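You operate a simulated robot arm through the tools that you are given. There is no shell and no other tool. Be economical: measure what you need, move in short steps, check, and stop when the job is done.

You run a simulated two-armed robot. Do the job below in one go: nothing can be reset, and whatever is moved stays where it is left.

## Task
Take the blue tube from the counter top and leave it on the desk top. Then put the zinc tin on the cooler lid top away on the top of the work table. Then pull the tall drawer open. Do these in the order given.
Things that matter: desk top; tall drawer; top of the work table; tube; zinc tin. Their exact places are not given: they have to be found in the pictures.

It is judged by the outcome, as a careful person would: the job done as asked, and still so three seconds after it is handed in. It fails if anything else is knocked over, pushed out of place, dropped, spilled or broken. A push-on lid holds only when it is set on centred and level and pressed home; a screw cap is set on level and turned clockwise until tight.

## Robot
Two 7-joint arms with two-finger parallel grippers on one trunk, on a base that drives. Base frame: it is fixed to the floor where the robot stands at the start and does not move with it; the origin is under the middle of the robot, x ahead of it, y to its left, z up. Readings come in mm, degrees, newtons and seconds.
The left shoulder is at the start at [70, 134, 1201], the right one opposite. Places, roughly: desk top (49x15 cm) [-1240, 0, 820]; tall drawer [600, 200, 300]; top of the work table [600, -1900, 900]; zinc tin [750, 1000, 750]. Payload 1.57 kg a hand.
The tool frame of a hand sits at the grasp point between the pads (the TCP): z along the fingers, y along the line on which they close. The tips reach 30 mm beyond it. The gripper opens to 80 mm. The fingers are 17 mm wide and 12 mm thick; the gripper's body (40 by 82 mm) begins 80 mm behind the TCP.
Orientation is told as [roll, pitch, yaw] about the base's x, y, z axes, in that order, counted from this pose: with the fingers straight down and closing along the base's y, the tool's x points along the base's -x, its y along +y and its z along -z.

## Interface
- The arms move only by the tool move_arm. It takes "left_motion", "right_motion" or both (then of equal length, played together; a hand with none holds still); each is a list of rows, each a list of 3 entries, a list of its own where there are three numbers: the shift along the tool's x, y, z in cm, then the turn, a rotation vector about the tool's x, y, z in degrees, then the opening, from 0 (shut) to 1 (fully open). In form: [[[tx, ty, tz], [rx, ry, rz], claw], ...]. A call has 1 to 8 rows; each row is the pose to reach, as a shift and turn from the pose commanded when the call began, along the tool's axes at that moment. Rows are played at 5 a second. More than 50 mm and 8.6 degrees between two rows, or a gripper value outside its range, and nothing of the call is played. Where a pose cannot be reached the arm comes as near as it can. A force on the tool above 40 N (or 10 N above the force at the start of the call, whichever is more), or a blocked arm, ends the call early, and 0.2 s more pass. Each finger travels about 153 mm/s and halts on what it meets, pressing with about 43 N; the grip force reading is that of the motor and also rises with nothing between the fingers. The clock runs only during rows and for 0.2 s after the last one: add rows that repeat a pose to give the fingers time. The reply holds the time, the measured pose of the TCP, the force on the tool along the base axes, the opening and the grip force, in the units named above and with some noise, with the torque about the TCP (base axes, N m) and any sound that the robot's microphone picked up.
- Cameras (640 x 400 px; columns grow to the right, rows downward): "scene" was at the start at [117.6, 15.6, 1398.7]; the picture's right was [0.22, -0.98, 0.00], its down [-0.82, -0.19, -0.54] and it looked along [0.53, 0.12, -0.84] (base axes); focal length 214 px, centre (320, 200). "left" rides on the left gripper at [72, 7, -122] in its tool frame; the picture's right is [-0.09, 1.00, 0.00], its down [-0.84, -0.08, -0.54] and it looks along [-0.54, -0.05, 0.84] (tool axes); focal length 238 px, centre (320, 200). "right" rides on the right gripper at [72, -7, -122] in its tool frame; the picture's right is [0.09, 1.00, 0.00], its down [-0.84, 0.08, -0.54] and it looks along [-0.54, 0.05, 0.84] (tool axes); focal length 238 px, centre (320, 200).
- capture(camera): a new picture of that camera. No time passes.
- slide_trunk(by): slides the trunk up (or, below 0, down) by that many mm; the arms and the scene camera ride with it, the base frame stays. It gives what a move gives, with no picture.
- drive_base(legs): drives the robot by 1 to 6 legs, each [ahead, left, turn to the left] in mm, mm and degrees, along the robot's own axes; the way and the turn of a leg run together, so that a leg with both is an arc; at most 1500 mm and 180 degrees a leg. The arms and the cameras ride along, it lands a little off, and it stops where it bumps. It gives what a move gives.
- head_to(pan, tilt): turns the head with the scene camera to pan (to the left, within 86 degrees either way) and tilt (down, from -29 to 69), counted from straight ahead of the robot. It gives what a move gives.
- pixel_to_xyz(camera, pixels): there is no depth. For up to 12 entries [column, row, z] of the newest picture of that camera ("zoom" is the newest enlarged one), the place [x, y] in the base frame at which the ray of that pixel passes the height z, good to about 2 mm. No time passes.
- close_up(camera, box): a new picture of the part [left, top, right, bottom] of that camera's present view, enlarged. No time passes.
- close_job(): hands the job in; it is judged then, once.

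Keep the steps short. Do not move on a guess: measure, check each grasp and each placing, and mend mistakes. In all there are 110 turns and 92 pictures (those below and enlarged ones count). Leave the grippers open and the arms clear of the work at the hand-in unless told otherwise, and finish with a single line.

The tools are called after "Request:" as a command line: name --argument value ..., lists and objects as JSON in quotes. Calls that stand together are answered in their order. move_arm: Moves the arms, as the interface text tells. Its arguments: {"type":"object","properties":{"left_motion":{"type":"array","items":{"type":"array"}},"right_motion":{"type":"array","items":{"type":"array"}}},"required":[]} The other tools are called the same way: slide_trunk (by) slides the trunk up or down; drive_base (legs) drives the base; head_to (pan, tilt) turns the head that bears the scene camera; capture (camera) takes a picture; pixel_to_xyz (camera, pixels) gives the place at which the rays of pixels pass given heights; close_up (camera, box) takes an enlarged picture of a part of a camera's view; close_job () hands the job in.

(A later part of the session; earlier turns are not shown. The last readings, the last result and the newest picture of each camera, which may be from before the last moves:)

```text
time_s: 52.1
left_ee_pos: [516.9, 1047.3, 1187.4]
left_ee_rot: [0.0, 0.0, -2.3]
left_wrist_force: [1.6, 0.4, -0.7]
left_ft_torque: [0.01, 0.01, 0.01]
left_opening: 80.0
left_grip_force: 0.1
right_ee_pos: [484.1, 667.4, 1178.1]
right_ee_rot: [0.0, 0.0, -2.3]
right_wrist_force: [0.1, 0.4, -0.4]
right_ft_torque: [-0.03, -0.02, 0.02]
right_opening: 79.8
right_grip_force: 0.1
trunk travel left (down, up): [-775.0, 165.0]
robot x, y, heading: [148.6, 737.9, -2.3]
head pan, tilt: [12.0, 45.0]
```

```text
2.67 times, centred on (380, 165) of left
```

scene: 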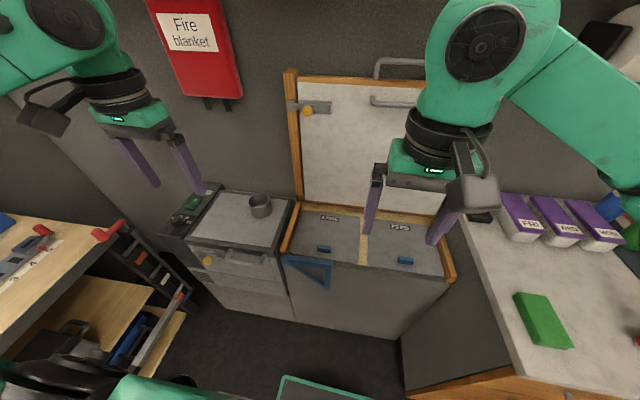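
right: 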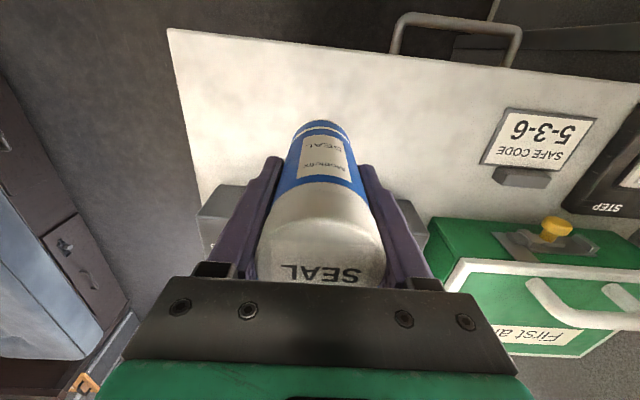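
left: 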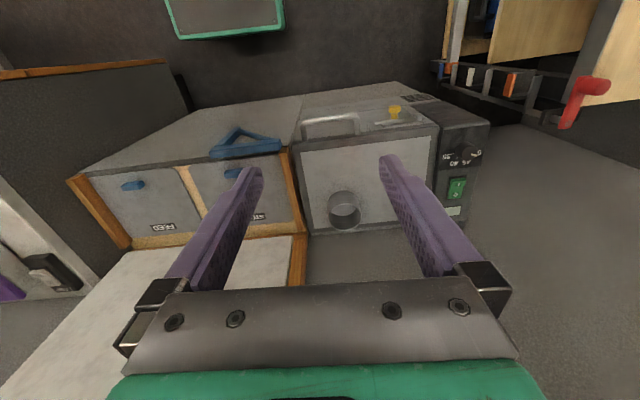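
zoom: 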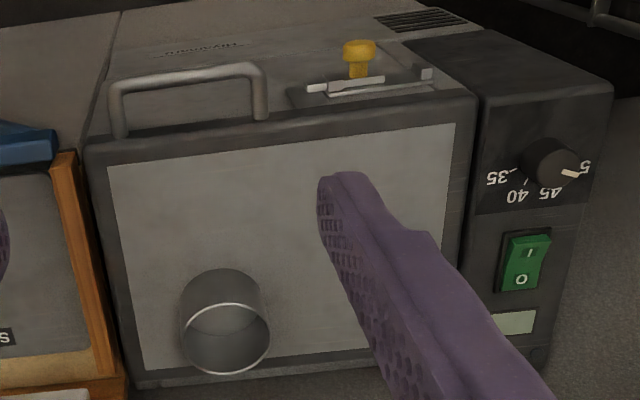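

The tin is about 80–85 mm across, so wider than the opening; I will have to pinch its wall. I drive nearer to measure it better from above.

Request:
drive_base --legs '[[130, 110, 2.3]]'

Request:
head_to --pan 20 --tilt 50

Request:
capture --camera "scene"

```text
time_s: 53.6
left_ee_pos: [634.6, 1163.2, 1189.0]
left_ee_rot: [0.1, -0.2, 0.1]
left_wrist_force: [0.2, -0.4, 0.6]
left_ft_torque: [0.02, -0.03, -0.01]
left_opening: 79.9
left_grip_force: 0.0
right_ee_pos: [617.9, 785.4, 1178.7]
right_ee_rot: [0.1, -0.1, 0.0]
right_wrist_force: [0.1, -0.5, 0.9]
right_ft_torque: [-0.02, 0.0, 0.03]
right_opening: 79.8
right_grip_force: 0.0
trunk travel left (down, up): [-775.0, 165.0]
robot x, y, heading: [283.3, 845.6, 0.1]
head pan, tilt: [12.0, 45.0]
```

```text
time_s: 54.3
left_ee_pos: [637.0, 1164.8, 1187.6]
left_ee_rot: [0.0, 0.0, 0.1]
left_wrist_force: [0.3, -0.1, -0.5]
left_ft_torque: [-0.02, -0.02, -0.01]
left_opening: 80.0
left_grip_force: 0.1
right_ee_pos: [620.6, 786.0, 1177.4]
right_ee_rot: [0.1, 0.0, 0.0]
right_wrist_force: [-1.1, -0.2, 0.1]
right_ft_torque: [-0.02, -0.01, -0.03]
right_opening: 80.2
right_grip_force: 0.1
trunk travel left (down, up): [-775.0, 165.0]
robot x, y, heading: [285.9, 846.0, -0.1]
head pan, tilt: [20.0, 50.0]
```

```text
61 pictures are left
```

scene: 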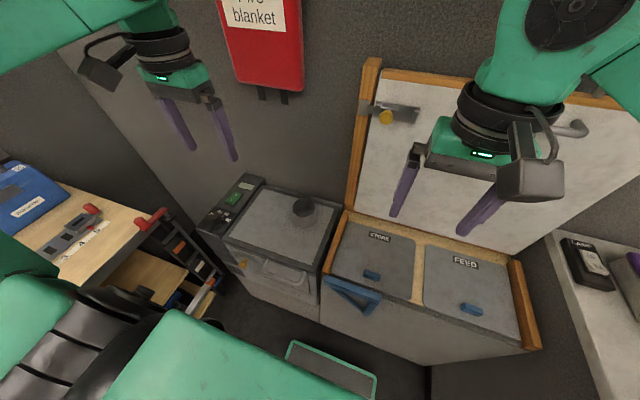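

I move the left hand nearer for a view of the tin.

Request:
move_arm --left_motion '[[[-3, -3, 2], [0, 0, 0], 1], [[-5.5, -5.5, 4.5], [0, 0, 0], 1], [[-8.4, -8.3, 6.5], [0, 0, 0], 1], [[-8.4, -8.3, 10], [0, 0, 0], 1], [[-8.4, -8.3, 13.7], [0, 0, 0], 1], [[-8.4, -8.3, 13.7], [0, 0, 0], 1]]'

Request:
capture --camera "left"

Request:
close_up --camera "scene" --box '[200, 160, 360, 260]'

```text
time_s: 55.7
left_ee_pos: [720.6, 1081.1, 1048.5]
left_ee_rot: [0.1, -0.1, 0.0]
left_wrist_force: [-0.1, 0.3, 0.9]
left_ft_torque: [0.02, 0.0, 0.03]
left_opening: 80.1
left_grip_force: 0.1
right_ee_pos: [620.4, 786.5, 1180.3]
right_ee_rot: [0.1, 0.0, 0.0]
right_wrist_force: [0.3, -0.4, -0.4]
right_ft_torque: [0.0, 0.02, 0.03]
right_opening: 79.8
right_grip_force: 0.1
trunk travel left (down, up): [-775.0, 165.0]
robot x, y, heading: [281.2, 844.2, 0.2]
head pan, tilt: [20.0, 50.0]
```

```text
60 pictures are left
```

left: 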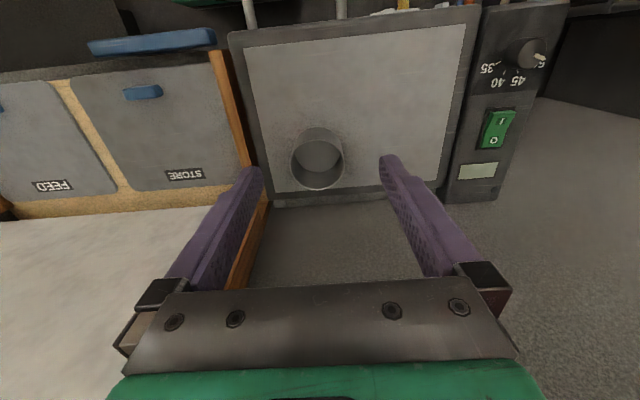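

```text
4.00 times, centred on (280, 210) of scene
```

zoom: 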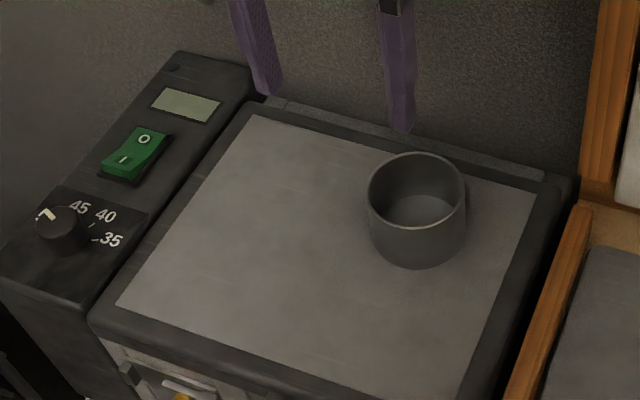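

Request:
pixel_to_xyz --camera "zoom" --pixels '[[416, 193, 800], [416, 193, 820], [416, 193, 840], [367, 195, 820], [464, 190, 820], [413, 267, 750], [413, 267, 770], [413, 267, 790], [117, 305, 750], [253, 115, 750], [537, 192, 750]]'

Request:
pixel_to_xyz --camera "left" --pixels '[[317, 163, 800], [317, 163, 820], [317, 163, 840], [291, 163, 820], [344, 163, 820], [317, 129, 750], [317, 129, 770], [317, 129, 790], [468, 24, 750], [434, 181, 750], [272, 193, 750]]'

```text
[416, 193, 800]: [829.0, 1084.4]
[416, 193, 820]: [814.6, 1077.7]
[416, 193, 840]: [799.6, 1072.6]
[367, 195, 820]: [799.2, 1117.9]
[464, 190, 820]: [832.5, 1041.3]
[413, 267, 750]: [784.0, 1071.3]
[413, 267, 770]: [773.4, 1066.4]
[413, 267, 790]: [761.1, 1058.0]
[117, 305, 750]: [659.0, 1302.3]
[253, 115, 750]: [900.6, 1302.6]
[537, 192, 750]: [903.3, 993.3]
```

```text
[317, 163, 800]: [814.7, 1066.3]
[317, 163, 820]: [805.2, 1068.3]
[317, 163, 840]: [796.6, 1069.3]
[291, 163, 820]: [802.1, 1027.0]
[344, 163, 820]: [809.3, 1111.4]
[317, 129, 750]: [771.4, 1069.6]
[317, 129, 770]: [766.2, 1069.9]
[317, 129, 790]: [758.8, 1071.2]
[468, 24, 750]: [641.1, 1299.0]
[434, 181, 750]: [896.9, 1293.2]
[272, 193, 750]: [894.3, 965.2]
```

Both views agree on: lid ≈785, rim ≈843, centre ≈(797,1071), diameter ≈79. I'll pinch its left wall at (797,1110) with one finger inside. First I go to just above it with a half-open gripper.

Request:
move_arm --left_motion '[[[-3.8, 1.4, 0], [0, 0, 0], 0.5], [[-7.6, 2.8, 0], [0, 0, 0], 0.5], [[-7.6, 2.8, 4], [0, 0, 0], 0.5], [[-7.6, 2.8, 8], [0, 0, 0], 0.5], [[-7.6, 2.8, 11], [0, 0, 0], 0.5], [[-7.6, 2.8, 11], [0, 0, 0], 0.5]]'

Request:
capture --camera "left"

Request:
close_up --camera "scene" --box '[200, 140, 360, 240]'

```text
time_s: 57.1
left_ee_pos: [796.2, 1110.9, 938.5]
left_ee_rot: [0.0, -0.1, 0.1]
left_wrist_force: [0.2, 0.6, -0.5]
left_ft_torque: [-0.02, -0.04, -0.05]
left_opening: 39.9
left_grip_force: 0.2
right_ee_pos: [619.6, 786.7, 1178.5]
right_ee_rot: [0.1, -0.1, 0.1]
right_wrist_force: [0.3, 0.1, -0.3]
right_ft_torque: [-0.02, 0.02, 0.0]
right_opening: 79.9
right_grip_force: 0.1
trunk travel left (down, up): [-775.0, 165.0]
robot x, y, heading: [282.8, 842.7, -0.2]
head pan, tilt: [20.0, 50.0]
```

```text
58 pictures are left
```

left: 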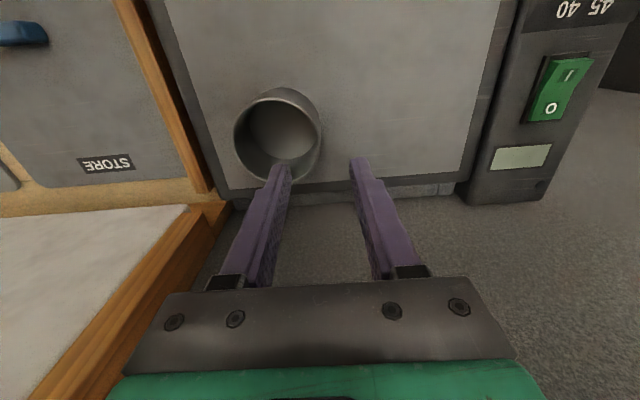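

```text
4.00 times, centred on (280, 190) of scene
```

zoom: 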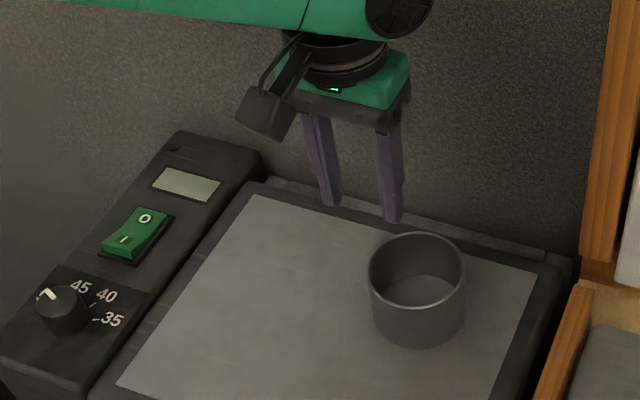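

Request:
pixel_to_xyz --camera "left" --pixels '[[277, 137, 830], [277, 137, 845], [277, 137, 855], [234, 138, 845], [320, 138, 845], [277, 89, 845], [277, 184, 845], [233, 140, 830], [321, 140, 830]]'

Request:
pixel_to_xyz --camera "zoom" --pixels '[[417, 272, 830], [417, 272, 845], [417, 272, 855], [368, 275, 845], [465, 272, 845]]'

```text
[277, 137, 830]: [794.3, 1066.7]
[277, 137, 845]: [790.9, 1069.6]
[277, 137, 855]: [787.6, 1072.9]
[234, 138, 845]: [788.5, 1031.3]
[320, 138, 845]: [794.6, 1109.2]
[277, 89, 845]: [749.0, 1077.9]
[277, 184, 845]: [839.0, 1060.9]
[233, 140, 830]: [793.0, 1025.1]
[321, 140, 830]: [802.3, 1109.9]
```

```text
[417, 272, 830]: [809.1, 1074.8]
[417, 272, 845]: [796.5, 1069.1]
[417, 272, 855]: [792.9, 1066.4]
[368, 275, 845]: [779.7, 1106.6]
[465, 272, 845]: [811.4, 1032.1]
```

Rim ≈848, centre ≈(794,1069.5), left wall at y≈1108. I descend until the tips are only about 10 mm below the rim, and check.

Request:
move_arm --left_motion '[[[0.2, -0.3, 3], [0, 0, 0], 0.5], [[0.2, -0.3, 5], [0, 0, 0], 0.5], [[0.2, -0.3, 7], [0, 0, 0], 0.5], [[0.2, -0.3, 7], [0, 0, 0], 0.5]]'

Request:
capture --camera "left"

Request:
close_up --camera "scene" --box '[240, 160, 340, 230]'

```text
time_s: 58.1
left_ee_pos: [788.5, 1106.6, 874.6]
left_ee_rot: [0.0, -0.2, 0.1]
left_wrist_force: [-0.6, 0.6, -0.8]
left_ft_torque: [0.03, 0.0, 0.03]
left_opening: 40.2
left_grip_force: 0.0
left hand out of reach, approached as far as the arm can: row 3, 4
right_ee_pos: [621.0, 787.0, 1179.0]
right_ee_rot: [0.0, 0.0, 0.0]
right_wrist_force: [0.3, -0.5, 0.8]
right_ft_torque: [-0.02, 0.02, 0.01]
right_opening: 80.0
right_grip_force: 0.1
trunk travel left (down, up): [-775.0, 165.0]
robot x, y, heading: [280.5, 842.3, 0.1]
head pan, tilt: [20.0, 50.0]
```

```text
56 pictures are left
```

left: 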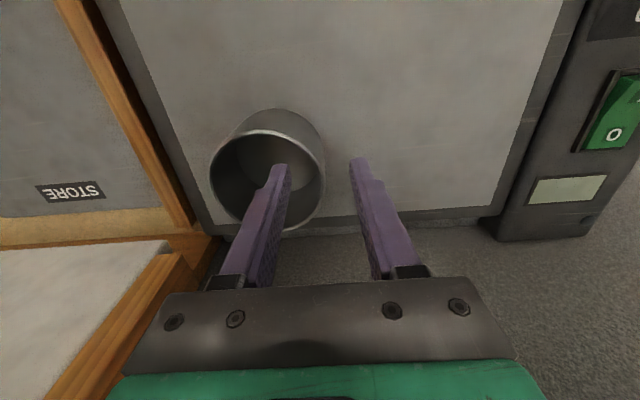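

```text
5.71 times, centred on (290, 195) of scene
```

zoom: 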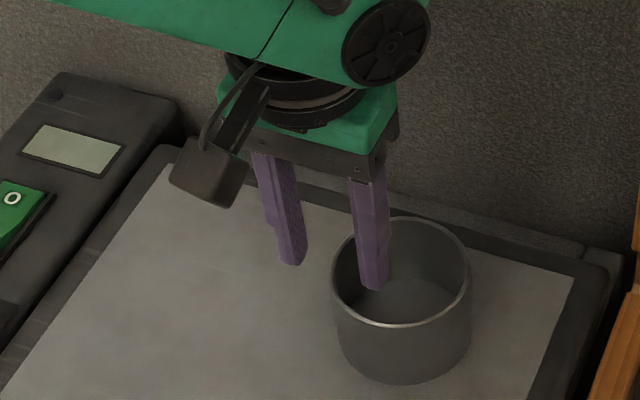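

The arm's reach ends at z≈875, but one finger is inside and one outside the wall. I lower the trunk by 34 mm to bring the hand straight down.

Request:
slide_trunk --by -34

Request:
close_up --camera "scene" --box '[240, 150, 340, 220]'

Request:
capture --camera "left"

```text
time_s: 58.9
left_ee_pos: [788.5, 1106.1, 839.7]
left_ee_rot: [0.1, -0.1, 0.1]
left_wrist_force: [-0.7, 0.1, -0.1]
left_ft_torque: [0.0, -0.02, 0.01]
left_opening: 40.0
left_grip_force: 0.0
right_ee_pos: [620.5, 787.7, 1143.8]
right_ee_rot: [0.0, -0.1, 0.0]
right_wrist_force: [0.3, 0.3, -0.5]
right_ft_torque: [-0.01, 0.0, 0.01]
right_opening: 80.1
right_grip_force: 0.1
trunk travel left (down, up): [-741.0, 199.0]
robot x, y, heading: [280.0, 844.7, -0.1]
head pan, tilt: [20.0, 50.0]
```

```text
5.71 times, centred on (290, 185) of scene
```

zoom: 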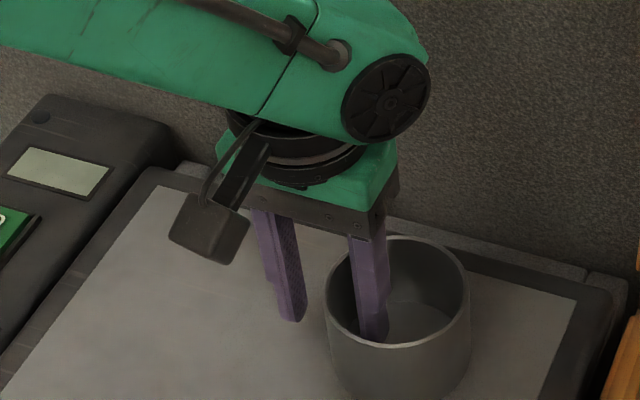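

```text
53 pictures are left
```

left: 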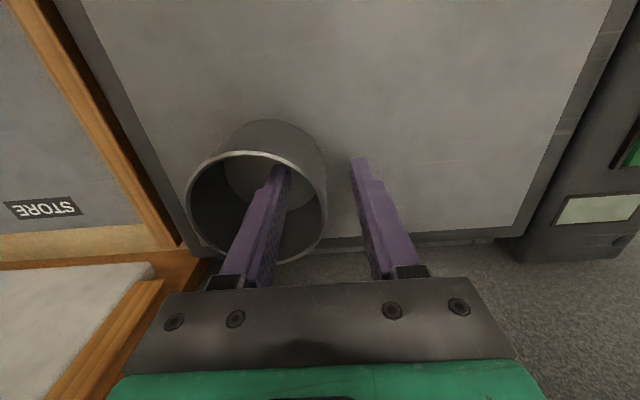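

The fingers straddle the left wall with no contact. I close.

Request:
move_arm --left_motion '[[[0, 0, 0], [0, 0, 0], 0.25], [[0, 0, 0], [0, 0, 0], 0.1], [[0, 0, 0], [0, 0, 0], 0], [[0, 0, 0], [0, 0, 0], 0]]'

Request:
close_up --camera "scene" --box '[240, 150, 340, 220]'

```text
time_s: 59.9
left_ee_pos: [788.6, 1107.1, 839.7]
left_ee_rot: [0.0, -0.2, 0.1]
left_wrist_force: [0.0, -0.3, -1.0]
left_ft_torque: [0.05, -0.01, 0.0]
left_opening: 5.2
left_grip_force: 25.7
right_ee_pos: [622.1, 786.9, 1144.2]
right_ee_rot: [-0.1, -0.1, 0.0]
right_wrist_force: [0.7, -0.5, -0.1]
right_ft_torque: [0.0, 0.04, 0.07]
right_opening: 80.2
right_grip_force: 0.1
trunk travel left (down, up): [-741.0, 199.0]
robot x, y, heading: [281.5, 843.5, 0.2]
head pan, tilt: [20.0, 50.0]
```

```text
5.71 times, centred on (290, 185) of scene
```

zoom: 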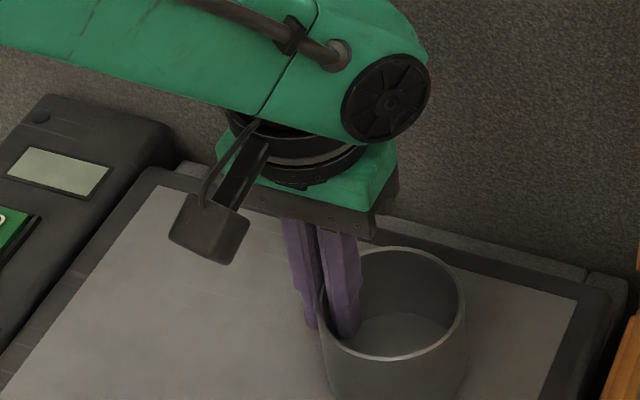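

The opening is 5.2 mm and the force still rising; I give it more time and then read again.

Request:
move_arm --left_motion '[[[0, 0, 0], [0, 0, 0], 0], [[0, 0, 0], [0, 0, 0], 0], [[0, 0, 0], [0, 0, 0], 0]]'

Request:
slide_trunk --by 40

Request:
capture --camera "left"

Request:
capture --camera "scene"

```text
time_s: 60.7
left_ee_pos: [788.8, 1107.1, 839.9]
left_ee_rot: [0.0, -0.2, 0.1]
left_wrist_force: [-0.5, -0.6, 0.9]
left_ft_torque: [0.03, -0.01, -0.02]
left_opening: 5.2
left_grip_force: 25.4
right_ee_pos: [620.4, 787.4, 1144.0]
right_ee_rot: [0.0, 0.1, 0.0]
right_wrist_force: [0.2, 0.8, -0.5]
right_ft_torque: [-0.02, -0.01, 0.03]
right_opening: 79.8
right_grip_force: 0.0
trunk travel left (down, up): [-741.0, 199.0]
robot x, y, heading: [285.9, 841.4, -0.0]
head pan, tilt: [20.0, 50.0]
```

```text
time_s: 61.5
left_ee_pos: [788.8, 1106.7, 880.9]
left_ee_rot: [0.0, -0.1, 0.1]
left_wrist_force: [-0.6, -0.2, -1.4]
left_ft_torque: [0.06, -0.02, -0.01]
left_opening: 5.0
left_grip_force: 25.8
right_ee_pos: [621.7, 786.2, 1183.4]
right_ee_rot: [-0.1, 0.0, 0.0]
right_wrist_force: [-0.1, 0.0, 0.0]
right_ft_torque: [-0.01, 0.03, 0.01]
right_opening: 79.9
right_grip_force: 0.1
trunk travel left (down, up): [-781.0, 159.0]
robot x, y, heading: [282.9, 842.1, 0.0]
head pan, tilt: [20.0, 50.0]
```

```text
51 pictures are left
```

left: 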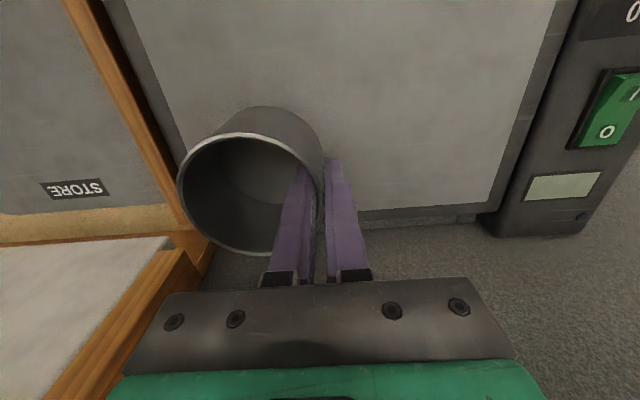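

```text
50 pictures are left
```

scene: 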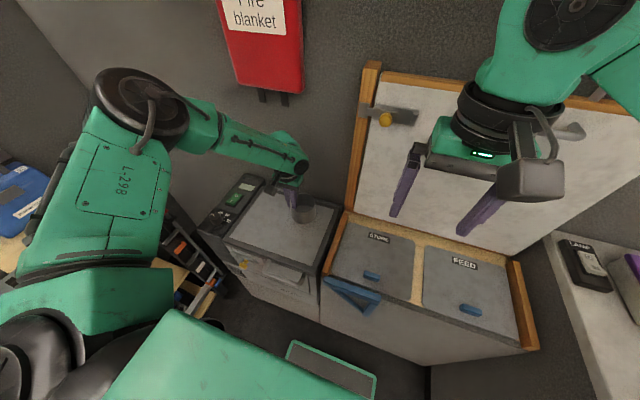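

The tin is lifted (weight ≈1 N more) and held. I raise it and draw it in.

Request:
move_arm --left_motion '[[[0.5, 0, -4], [0, 0, 0], 0], [[1, 0, -8], [0, 0, 0], 0], [[2, 0, -12], [0, 0, 0], 0], [[4, 0, -16], [0, 0, 0], 0], [[8, 0, -18], [0, 0, 0], 0], [[12, 0, -20], [0, 0, 0], 0], [[16, 0, -22], [0, 0, 0], 0], [[18, 0, -24], [0, 0, 0], 0]]'

Request:
capture --camera "left"

```text
time_s: 63.3
left_ee_pos: [604.5, 1106.7, 1119.8]
left_ee_rot: [0.0, -0.3, 0.0]
left_wrist_force: [0.5, 0.2, -1.8]
left_ft_torque: [0.06, -0.02, -0.04]
left_opening: 5.1
left_grip_force: 25.4
right_ee_pos: [619.6, 788.4, 1185.3]
right_ee_rot: [0.0, -0.1, 0.1]
right_wrist_force: [-0.8, -0.1, -0.5]
right_ft_torque: [-0.01, 0.0, -0.01]
right_opening: 80.0
right_grip_force: 0.2
trunk travel left (down, up): [-781.0, 159.0]
robot x, y, heading: [284.1, 845.3, 0.4]
head pan, tilt: [20.0, 50.0]
```

```text
49 pictures are left
```

left: 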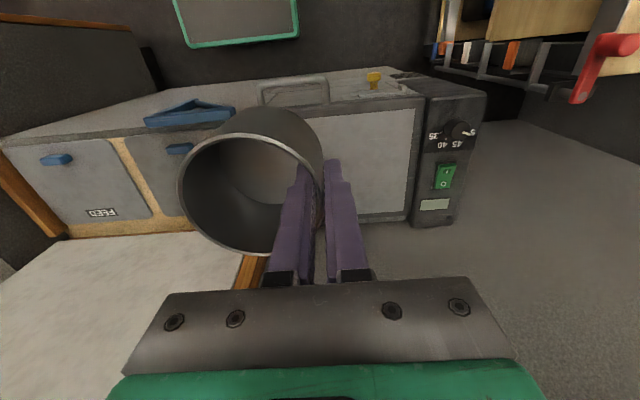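

Held securely. Now I back away, and go to the middle of the van to turn to the doorway.

Request:
drive_base --legs '[[-450, 0, 0], [-200, -700, 0], [0, 0, -90]]'

Request:
head_to --pan 0 --tilt 25

Request:
capture --camera "scene"

```text
time_s: 73.4
left_ee_pos: [-117.8, -167.3, 1119.0]
left_ee_rot: [0.0, -0.2, -91.4]
left_wrist_force: [-0.7, 0.0, -1.9]
left_ft_torque: [-0.01, -0.05, 0.01]
left_opening: 5.2
left_grip_force: 25.1
right_ee_pos: [-437.0, -173.4, 1183.5]
right_ee_rot: [0.0, 0.1, -91.4]
right_wrist_force: [0.2, 0.2, -0.1]
right_ft_torque: [0.01, 0.01, 0.0]
right_opening: 80.0
right_grip_force: 0.1
trunk travel left (down, up): [-781.0, 159.0]
robot x, y, heading: [-371.1, 162.7, -91.4]
head pan, tilt: [20.0, 50.0]
```

```text
time_s: 74.3
left_ee_pos: [-116.1, -166.3, 1120.0]
left_ee_rot: [0.1, -0.2, -91.5]
left_wrist_force: [-0.5, -0.1, -1.5]
left_ft_torque: [-0.01, -0.08, -0.04]
left_opening: 5.1
left_grip_force: 25.3
right_ee_pos: [-435.9, -173.0, 1183.8]
right_ee_rot: [0.0, 0.0, -91.4]
right_wrist_force: [-0.2, -0.8, -0.1]
right_ft_torque: [0.03, 0.0, -0.03]
right_opening: 80.0
right_grip_force: 0.0
trunk travel left (down, up): [-781.0, 159.0]
robot x, y, heading: [-370.2, 162.9, -91.3]
head pan, tilt: [0.0, 25.0]
```

```text
48 pictures are left
```

scene: 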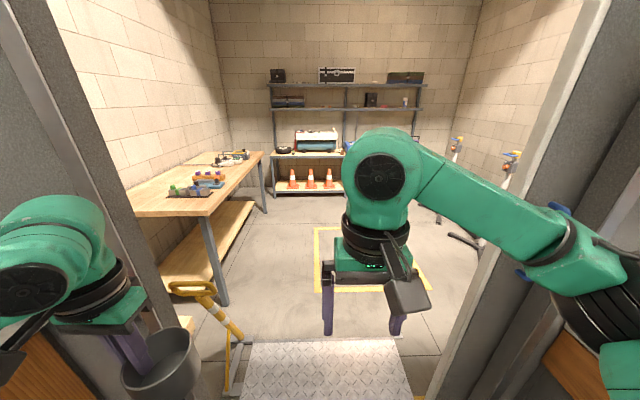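

The work table is outside on the left. I measure the doorway's jambs, the yellow stand and the table.

Request:
pixel_to_xyz --camera "scene" --pixels '[[245, 390, 0], [400, 345, 0], [250, 343, 0], [440, 375, 0], [232, 390, 0], [190, 285, 700], [220, 305, 0], [207, 214, 900], [262, 152, 900], [130, 213, 900], [140, 280, 600], [500, 240, 600]]'

Request:
head_to --pan 0 --tilt 60

Request:
capture --camera "scene"

```text
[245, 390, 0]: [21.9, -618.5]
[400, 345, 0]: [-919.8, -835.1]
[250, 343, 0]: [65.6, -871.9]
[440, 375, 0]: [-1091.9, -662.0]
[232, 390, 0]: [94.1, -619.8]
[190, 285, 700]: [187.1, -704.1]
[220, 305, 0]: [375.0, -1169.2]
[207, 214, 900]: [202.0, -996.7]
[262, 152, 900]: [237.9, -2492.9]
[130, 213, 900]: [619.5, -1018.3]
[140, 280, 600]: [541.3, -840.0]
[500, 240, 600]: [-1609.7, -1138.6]
```

```text
time_s: 75.3
left_ee_pos: [-116.5, -166.3, 1120.6]
left_ee_rot: [0.0, -0.2, -91.4]
left_wrist_force: [-0.1, 0.3, -1.3]
left_ft_torque: [-0.01, -0.08, -0.01]
left_opening: 5.2
left_grip_force: 25.3
right_ee_pos: [-436.6, -174.2, 1184.0]
right_ee_rot: [0.0, 0.0, -91.4]
right_wrist_force: [0.5, -0.7, -0.3]
right_ft_torque: [0.02, -0.04, -0.01]
right_opening: 79.9
right_grip_force: 0.1
trunk travel left (down, up): [-781.0, 159.0]
robot x, y, heading: [-370.2, 163.4, -91.8]
head pan, tilt: [0.0, 60.0]
```

```text
47 pictures are left
```

scene: 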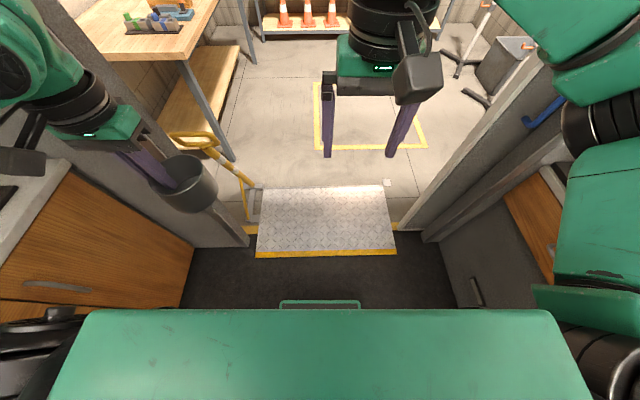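

Request:
pixel_to_xyz --camera "scene" --pixels '[[245, 245, 0], [402, 228, 0], [428, 242, 0], [257, 257, 0], [396, 254, 0], [248, 187, 0], [247, 235, 0], [235, 160, 0], [190, 140, 700], [215, 150, 700], [155, 62, 900], [195, 60, 900]]'

Request:
close_up --camera "scene" --box '[130, 100, 450, 300]'

```text
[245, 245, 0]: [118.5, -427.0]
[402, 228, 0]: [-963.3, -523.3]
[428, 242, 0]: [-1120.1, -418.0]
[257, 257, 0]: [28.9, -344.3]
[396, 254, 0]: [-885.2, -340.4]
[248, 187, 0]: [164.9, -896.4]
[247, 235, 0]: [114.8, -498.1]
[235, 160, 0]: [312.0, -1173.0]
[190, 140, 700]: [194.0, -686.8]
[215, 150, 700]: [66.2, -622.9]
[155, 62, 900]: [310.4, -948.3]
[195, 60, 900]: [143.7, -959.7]
```

```text
2.00 times, centred on (290, 200) of scene
```

zoom: 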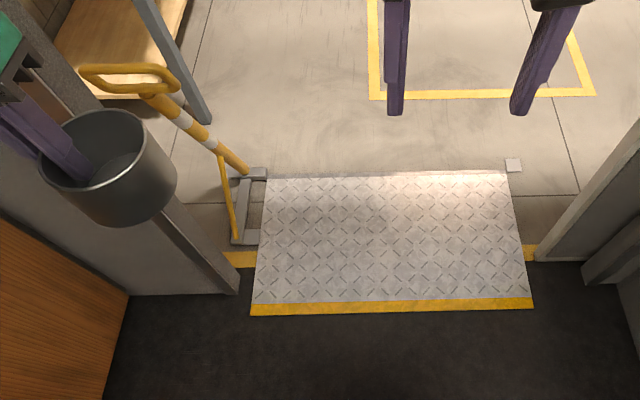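

The doorway spans x≈-960…118 and the yellow stand is at x>60. The robot goes out along x≈-430.

Request:
drive_base --legs '[[0, -60, 1.8], [500, 0, 0]]'

Request:
head_to --pan 45 --tilt 40

Request:
capture --camera "scene"

```text
time_s: 78.4
left_ee_pos: [-165.2, -622.3, 1103.2]
left_ee_rot: [0.4, 0.3, -91.6]
left_wrist_force: [0.0, 0.0, -1.4]
left_ft_torque: [-0.01, -0.08, 0.0]
left_opening: 5.0
left_grip_force: 25.3
right_ee_pos: [-493.6, -643.5, 1163.6]
right_ee_rot: [-0.4, 2.0, -90.4]
right_wrist_force: [-0.3, 0.1, -0.3]
right_ft_torque: [0.01, 0.0, 0.01]
right_opening: 79.8
right_grip_force: 0.2
trunk travel left (down, up): [-781.0, 159.0]
robot x, y, heading: [-428.0, -265.8, -90.1]
head pan, tilt: [0.0, 60.0]
stopped in leg 2: the robot was blocked; the commanded pose is now the measured one
```

```text
time_s: 79.5
left_ee_pos: [-165.2, -623.4, 1101.8]
left_ee_rot: [0.3, 0.5, -91.6]
left_wrist_force: [0.0, 0.1, -1.7]
left_ft_torque: [-0.01, -0.07, 0.0]
left_opening: 5.2
left_grip_force: 25.2
right_ee_pos: [-494.3, -644.4, 1163.2]
right_ee_rot: [-0.4, 2.0, -90.3]
right_wrist_force: [1.0, -0.4, -0.3]
right_ft_torque: [0.0, -0.03, -0.01]
right_opening: 80.1
right_grip_force: 0.0
trunk travel left (down, up): [-781.0, 159.0]
robot x, y, heading: [-431.3, -262.6, -90.2]
head pan, tilt: [45.0, 40.0]
```

```text
45 pictures are left
```

scene: 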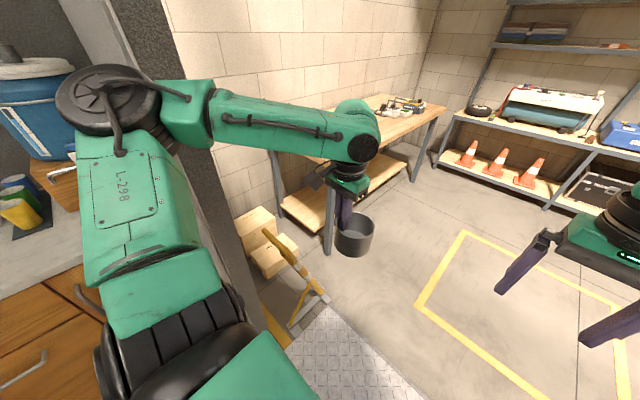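

The elbows are too wide for the doorway head-on. I back off, turn to face +x, and go out sideways instead, since the robot is narrower front to back.

Request:
drive_base --legs '[[-430, 0, 0]]'

Request:
capture --camera "left"

Request:
capture --camera "scene"

```text
time_s: 80.2
left_ee_pos: [-168.6, -667.9, 1075.1]
left_ee_rot: [0.3, 2.9, -92.4]
left_wrist_force: [0.1, -0.4, -1.3]
left_ft_torque: [-0.02, -0.03, 0.04]
left_opening: 5.0
left_grip_force: 25.1
right_ee_pos: [-496.5, -694.2, 1136.0]
right_ee_rot: [-0.7, 4.7, -90.3]
right_wrist_force: [-1.1, -0.3, -0.9]
right_ft_torque: [0.04, -0.01, 0.01]
right_opening: 80.0
right_grip_force: 0.0
trunk travel left (down, up): [-781.0, 159.0]
robot x, y, heading: [-429.1, -262.0, -90.2]
head pan, tilt: [45.0, 40.0]
stopped in leg 1: the robot was blocked; the commanded pose is now the measured one
```

```text
44 pictures are left
```

left: 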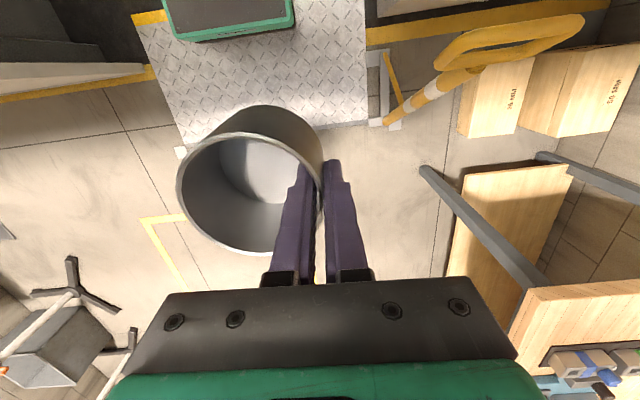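

```text
43 pictures are left
```

scene: 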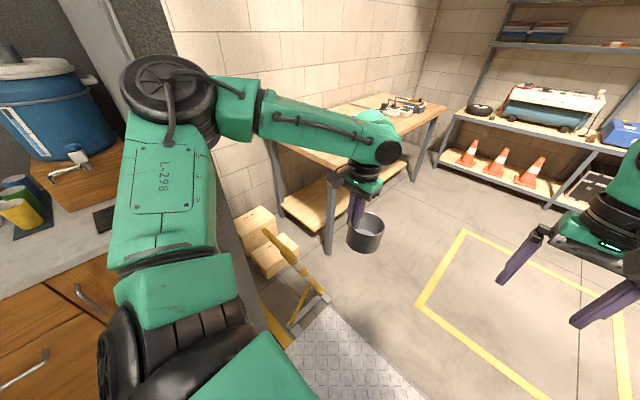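

The elbows are wedged against the jambs. Extending both hands forward pulls the elbows in; I do that in short steps.

Request:
move_arm --left_motion '[[[-3, 0, 0], [0, 0, 0], 0], [[-6, 0, 0], [0, 0, 0], 0], [[-9, 0, 0], [0, 0, 0], 0], [[-12, 0, 0], [0, 0, 0], 0], [[-12, 0, 0], [0, 0, 0], 0]]' --right_motion '[[[-3, 0, 0], [0, 0, 0], 1], [[-6, 0, 0], [0, 0, 0], 1], [[-9, 0, 0], [0, 0, 0], 1], [[-12, 0, 0], [0, 0, 0], 1], [[-12, 0, 0], [0, 0, 0], 1]]'

Request:
capture --camera "scene"

```text
time_s: 80.6
left_ee_pos: [-172.4, -710.0, 1057.5]
left_ee_rot: [0.1, 4.4, -92.5]
left_wrist_force: [0.0, -0.2, -2.1]
left_ft_torque: [0.01, -0.06, 0.02]
left_opening: 4.9
left_grip_force: 25.5
right_ee_pos: [-499.8, -734.2, 1119.0]
right_ee_rot: [-0.9, 6.0, -90.3]
right_wrist_force: [0.0, -0.8, -0.7]
right_ft_torque: [0.01, 0.01, -0.02]
right_opening: 79.8
right_grip_force: 0.1
trunk travel left (down, up): [-781.0, 159.0]
robot x, y, heading: [-431.3, -263.1, -90.4]
head pan, tilt: [45.0, 40.0]
stopped in row 1 (right hand): the arm was blocked; the commanded pose is now the measured one
```

```text
42 pictures are left
```

scene: 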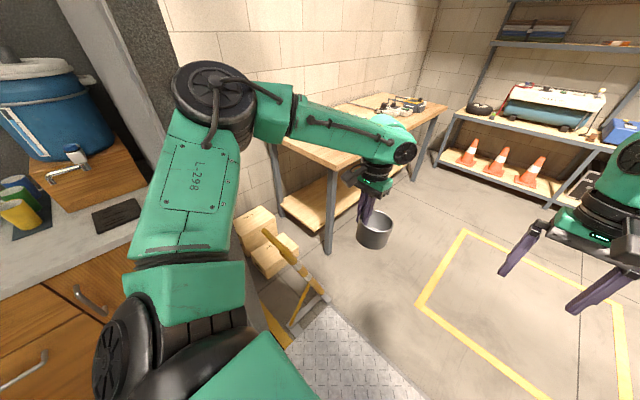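

The left elbow is now free of its jamb; the right one was blocked. I look at the right side.

Request:
head_to --pan -45 --tilt 40

Request:
capture --camera "scene"

```text
time_s: 82.3
left_ee_pos: [-171.7, -706.8, 1059.9]
left_ee_rot: [0.0, 4.2, -92.5]
left_wrist_force: [0.0, 0.5, -2.0]
left_ft_torque: [0.06, -0.03, 0.0]
left_opening: 4.6
left_grip_force: 25.4
right_ee_pos: [-501.6, -731.3, 1121.3]
right_ee_rot: [-0.9, 5.8, -90.3]
right_wrist_force: [-0.7, -0.6, -0.6]
right_ft_torque: [0.03, -0.02, 0.06]
right_opening: 80.0
right_grip_force: 0.0
trunk travel left (down, up): [-781.0, 159.0]
robot x, y, heading: [-431.5, -260.8, -90.4]
head pan, tilt: [-45.0, 40.0]
```

```text
41 pictures are left
```

scene: 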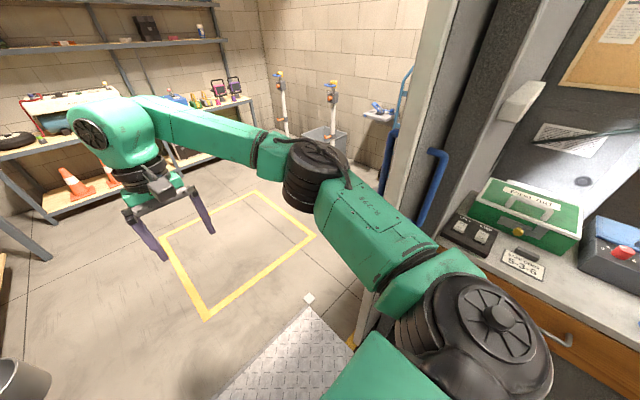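

Request:
pixel_to_xyz --camera "scene" --pixels '[[318, 170, 1150], [318, 170, 1100], [318, 170, 1200], [405, 160, 1150], [400, 235, 1150], [490, 330, 1200], [363, 340, 0], [415, 130, 1150]]'

Request:
capture --camera "right"

```text
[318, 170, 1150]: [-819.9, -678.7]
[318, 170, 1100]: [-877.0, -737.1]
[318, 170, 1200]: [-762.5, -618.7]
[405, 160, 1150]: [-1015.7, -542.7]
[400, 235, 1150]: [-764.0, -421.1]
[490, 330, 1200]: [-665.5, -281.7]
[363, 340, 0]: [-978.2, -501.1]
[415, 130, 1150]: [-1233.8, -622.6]
```

```text
40 pictures are left
```

right: 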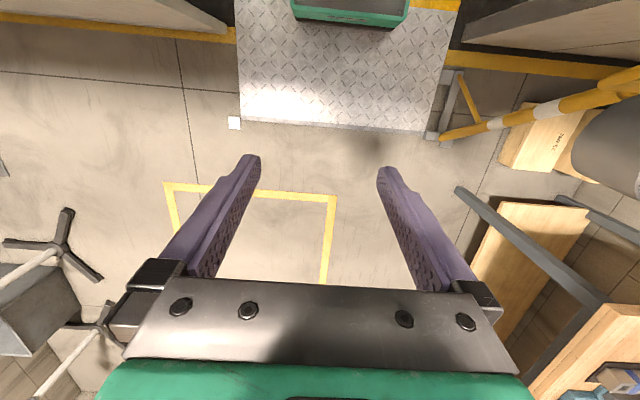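

Right elbow is now at about (-800,-650), with the jamb at x≈-970, so it looks free. I test with a short reverse.

Request:
drive_base --legs '[[-60, 0, 0]]'

```text
time_s: 83.0
left_ee_pos: [-175.9, -741.6, 1029.2]
left_ee_rot: [-0.4, 6.8, -92.9]
left_wrist_force: [-0.4, -0.7, -1.5]
left_ft_torque: [-0.02, -0.03, 0.01]
left_opening: 4.6
left_grip_force: 25.1
right_ee_pos: [-493.6, -756.5, 1090.3]
right_ee_rot: [-1.8, 7.7, -87.0]
right_wrist_force: [-1.1, 0.1, -0.1]
right_ft_torque: [0.06, -0.01, -0.01]
right_opening: 79.7
right_grip_force: 0.0
trunk travel left (down, up): [-781.0, 159.0]
robot x, y, heading: [-431.1, -256.9, -90.4]
head pan, tilt: [-45.0, 40.0]
stopped in leg 1: the robot was blocked; the commanded pose is now the measured one
```

Still blocked and the hands crept forward. I look closely at both sides before doing more.

Request:
head_to --pan -75 --tilt 30

Request:
capture --camera "scene"

Request:
head_to --pan 75 --tilt 30

Request:
capture --camera "scene"

```text
time_s: 84.0
left_ee_pos: [-175.3, -739.7, 1030.9]
left_ee_rot: [-0.5, 6.7, -92.8]
left_wrist_force: [0.4, 0.8, -1.9]
left_ft_torque: [-0.01, -0.07, 0.0]
left_opening: 4.8
left_grip_force: 24.8
right_ee_pos: [-495.1, -755.4, 1092.9]
right_ee_rot: [-1.8, 7.7, -87.2]
right_wrist_force: [0.1, 0.2, -0.5]
right_ft_torque: [-0.01, -0.01, -0.01]
right_opening: 80.1
right_grip_force: 0.0
trunk travel left (down, up): [-781.0, 159.0]
robot x, y, heading: [-430.4, -255.7, -90.5]
head pan, tilt: [-75.0, 30.0]
```

```text
39 pictures are left
```

scene: 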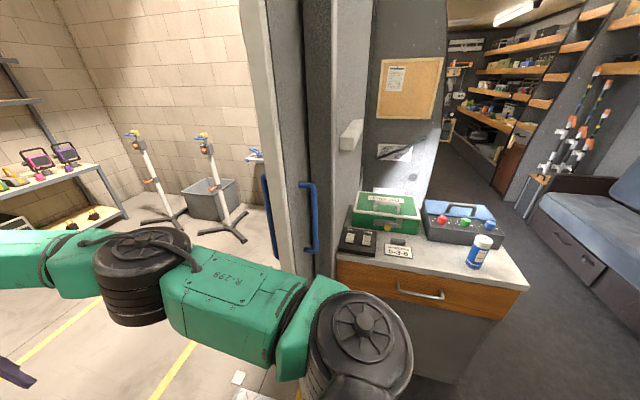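

```text
time_s: 86.3
left_ee_pos: [-174.3, -739.6, 1031.6]
left_ee_rot: [-0.3, 6.5, -92.8]
left_wrist_force: [0.0, -0.6, -1.3]
left_ft_torque: [0.01, -0.1, -0.03]
left_opening: 4.6
left_grip_force: 25.1
right_ee_pos: [-494.7, -755.5, 1092.1]
right_ee_rot: [-1.7, 7.6, -87.1]
right_wrist_force: [0.0, 0.1, 0.9]
right_ft_torque: [-0.02, 0.01, 0.0]
right_opening: 79.9
right_grip_force: 0.0
trunk travel left (down, up): [-781.0, 159.0]
robot x, y, heading: [-430.4, -256.6, -90.4]
head pan, tilt: [75.0, 30.0]
```

```text
38 pictures are left
```

scene: 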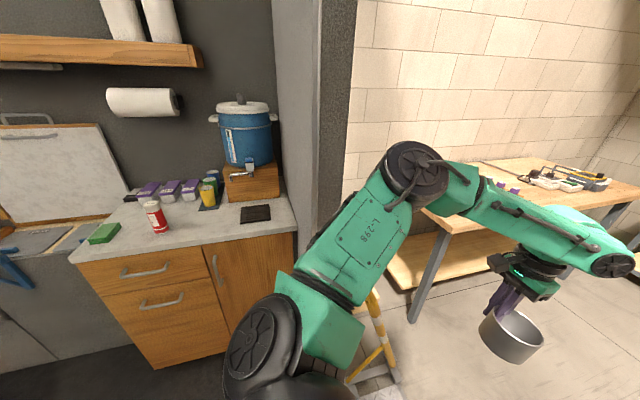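

I test whether the whole body is tilted, from the rays of the scene camera's centre pixel.

Request:
pixel_to_xyz --camera "scene" --pixels '[[320, 200, 0], [320, 200, 1000], [320, 390, 0], [320, 390, 1000], [120, 200, 1000], [520, 200, 1000], [120, 200, 0], [520, 200, 0]]'

```text
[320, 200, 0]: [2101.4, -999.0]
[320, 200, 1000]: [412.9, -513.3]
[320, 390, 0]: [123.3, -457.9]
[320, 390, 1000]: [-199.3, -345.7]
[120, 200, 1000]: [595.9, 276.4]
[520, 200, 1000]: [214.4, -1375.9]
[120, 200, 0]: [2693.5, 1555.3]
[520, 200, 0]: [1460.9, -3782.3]
```

The head is level, so only the arms were pushed: the elbows have been pressed through the opening and now look free. I try a short forward drive.

Request:
drive_base --legs '[[50, 0, 0]]'

```text
time_s: 87.0
left_ee_pos: [-158.5, -763.3, 992.3]
left_ee_rot: [-3.2, 10.5, -91.1]
left_wrist_force: [0.2, 0.0, -1.1]
left_ft_torque: [-0.03, -0.02, 0.01]
left_opening: 4.3
left_grip_force: 25.2
right_ee_pos: [-475.2, -770.9, 1063.6]
right_ee_rot: [-2.8, 8.9, -79.5]
right_wrist_force: [-0.4, -0.2, 0.0]
right_ft_torque: [-0.05, 0.04, 0.01]
right_opening: 79.9
right_grip_force: 0.1
trunk travel left (down, up): [-781.0, 159.0]
robot x, y, heading: [-431.6, -262.5, -90.1]
head pan, tilt: [75.0, 30.0]
stopped in leg 1: the robot was blocked; the commanded pose is now the measured one
```

Both hands sag a little on every blocked call. I test with a small arm move: both hands up by 2 cm and back 2 cm.

Request:
move_arm --left_motion '[[[0, 0, -1], [0, 0, 0], 0], [[0, 0, -2], [0, 0, 0], 0]]'

```text
time_s: 87.4
left_ee_pos: [-143.7, -791.5, 1028.8]
left_ee_rot: [-4.9, 6.8, -89.6]
left_wrist_force: [-0.4, -1.0, -1.4]
left_ft_torque: [-0.03, -0.02, 0.01]
left_opening: 4.1
left_grip_force: 24.8
right_ee_pos: [-468.4, -776.2, 1048.0]
right_ee_rot: [-3.2, 9.9, -77.1]
right_wrist_force: [-0.2, 0.2, 0.3]
right_ft_torque: [-0.01, -0.03, 0.03]
right_opening: 80.1
right_grip_force: 0.0
trunk travel left (down, up): [-781.0, 159.0]
robot x, y, heading: [-427.4, -262.8, -90.3]
head pan, tilt: [75.0, 30.0]
stopped in row 1 (left hand): the arm was blocked; the commanded pose is now the measured one
```

The arm is moving rather than stuck; its joints seem to be re-settling after the bump. I issue hold moves and watch.

Request:
move_arm --left_motion '[[[0, 0, -0.5], [0, 0, 0], 0], [[0, 0, -1], [0, 0, 0], 0]]' --right_motion '[[[0, 0, -0.5], [0, 0, 0], 1], [[0, 0, -1], [0, 0, 0], 1]]'

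Request:
move_arm --left_motion '[[[0, 0, -0.5], [0, 0, 0], 0], [[0, 0, -1], [0, 0, 0], 0]]' --right_motion '[[[0, 0, -0.5], [0, 0, 0], 1], [[0, 0, -1], [0, 0, 0], 1]]'

Request:
capture --camera "scene"

```text
time_s: 87.7
left_ee_pos: [-119.1, -804.1, 1060.1]
left_ee_rot: [-7.5, 3.2, -87.6]
left_wrist_force: [-0.2, 0.6, -1.8]
left_ft_torque: [-0.02, -0.06, 0.02]
left_opening: 3.4
left_grip_force: 24.5
left hand out of reach, approached as far as the arm can: row 1
right_ee_pos: [-473.9, -776.1, 1034.5]
right_ee_rot: [-3.8, 10.5, -82.1]
right_wrist_force: [-0.2, 0.3, -0.5]
right_ft_torque: [0.01, 0.01, -0.02]
right_opening: 80.0
right_grip_force: 0.1
trunk travel left (down, up): [-781.0, 159.0]
robot x, y, heading: [-433.2, -261.2, -90.3]
head pan, tilt: [75.0, 30.0]
stopped in row 1 (left hand): the arm was blocked; the commanded pose is now the measured one
```

```text
time_s: 88.0
left_ee_pos: [-97.4, -814.6, 1088.3]
left_ee_rot: [-10.0, -0.3, -85.4]
left_wrist_force: [0.5, 0.5, -2.2]
left_ft_torque: [-0.05, -0.02, 0.01]
left_opening: 3.1
left_grip_force: 24.2
left hand out of reach, approached as far as the arm can: row 1
right_ee_pos: [-483.7, -777.0, 1018.1]
right_ee_rot: [-3.7, 11.5, -83.4]
right_wrist_force: [0.3, -1.1, -0.2]
right_ft_torque: [-0.01, -0.02, -0.01]
right_opening: 80.1
right_grip_force: 0.1
right hand out of reach, approached as far as the arm can: row 1
trunk travel left (down, up): [-781.0, 159.0]
robot x, y, heading: [-429.7, -262.7, -90.5]
head pan, tilt: [75.0, 30.0]
stopped in row 1 (left hand): the arm was blocked; the commanded pose is now the measured one
```

```text
37 pictures are left
```

scene: 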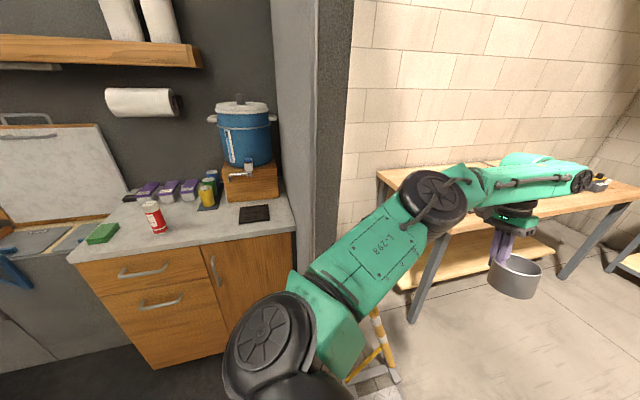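

The arms have crept to near full reach. I look at the tin, then bring both hands back level and a bit closer, in small steps.

Request:
capture --camera "left"

Request:
move_arm --left_motion '[[[1.5, -1.5, 0], [-3, 0, 0], 0], [[3, -3, 0], [-6, 0, 0], 0], [[4.5, -4.5, 0], [-10, 0, 0], 0]]'

Request:
move_arm --right_motion '[[[1.5, 0, -1], [-1, -3, 0], 1], [[3, 0, -2], [-2, -7, 0], 1], [[5, 0, -3], [-3.7, -11.5, 0], 1]]'

Request:
capture --camera "left"

```text
36 pictures are left
```

left: 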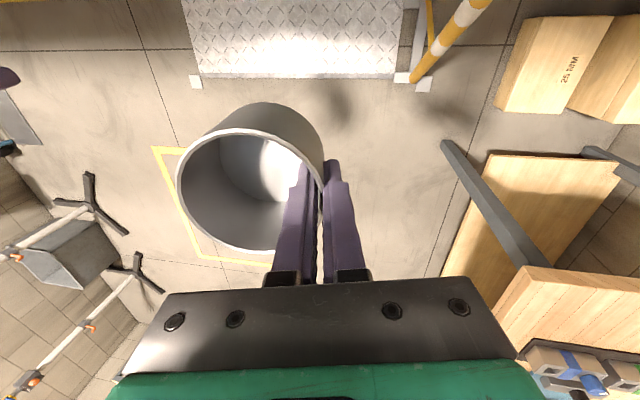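

```text
time_s: 88.3
left_ee_pos: [-90.0, -818.3, 1100.5]
left_ee_rot: [-10.6, -1.5, -84.6]
left_wrist_force: [-0.1, 0.3, -1.5]
left_ft_torque: [0.0, -0.06, 0.02]
left_opening: 2.5
left_grip_force: 23.9
right_ee_pos: [-491.7, -775.9, 1003.8]
right_ee_rot: [-3.8, 12.5, -84.4]
right_wrist_force: [0.2, 0.6, -0.4]
right_ft_torque: [0.02, -0.01, 0.01]
right_opening: 80.0
right_grip_force: 0.0
trunk travel left (down, up): [-781.0, 159.0]
robot x, y, heading: [-431.8, -265.7, -89.9]
head pan, tilt: [75.0, 30.0]
stopped in row 1 (left hand): the arm was blocked; the commanded pose is now the measured one
```

```text
time_s: 88.7
left_ee_pos: [-60.8, -818.9, 1125.9]
left_ee_rot: [-13.3, -5.3, -81.1]
left_wrist_force: [-0.4, 0.2, -1.5]
left_ft_torque: [0.0, -0.05, -0.03]
left_opening: 2.5
left_grip_force: 24.1
right_ee_pos: [-497.2, -776.8, 994.1]
right_ee_rot: [-3.7, 12.4, -85.0]
right_wrist_force: [-0.3, -0.8, -0.8]
right_ft_torque: [0.02, -0.03, -0.01]
right_opening: 80.0
right_grip_force: 0.0
trunk travel left (down, up): [-781.0, 159.0]
robot x, y, heading: [-430.2, -268.2, -90.2]
head pan, tilt: [75.0, 30.0]
stopped in row 1 (left hand): the arm was blocked; the commanded pose is now the measured one
```

```text
35 pictures are left
```

left: 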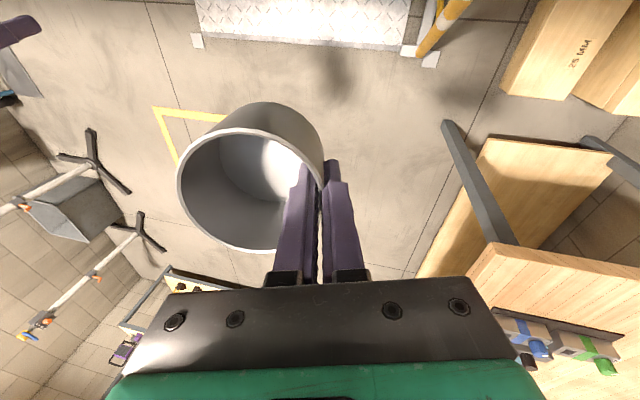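

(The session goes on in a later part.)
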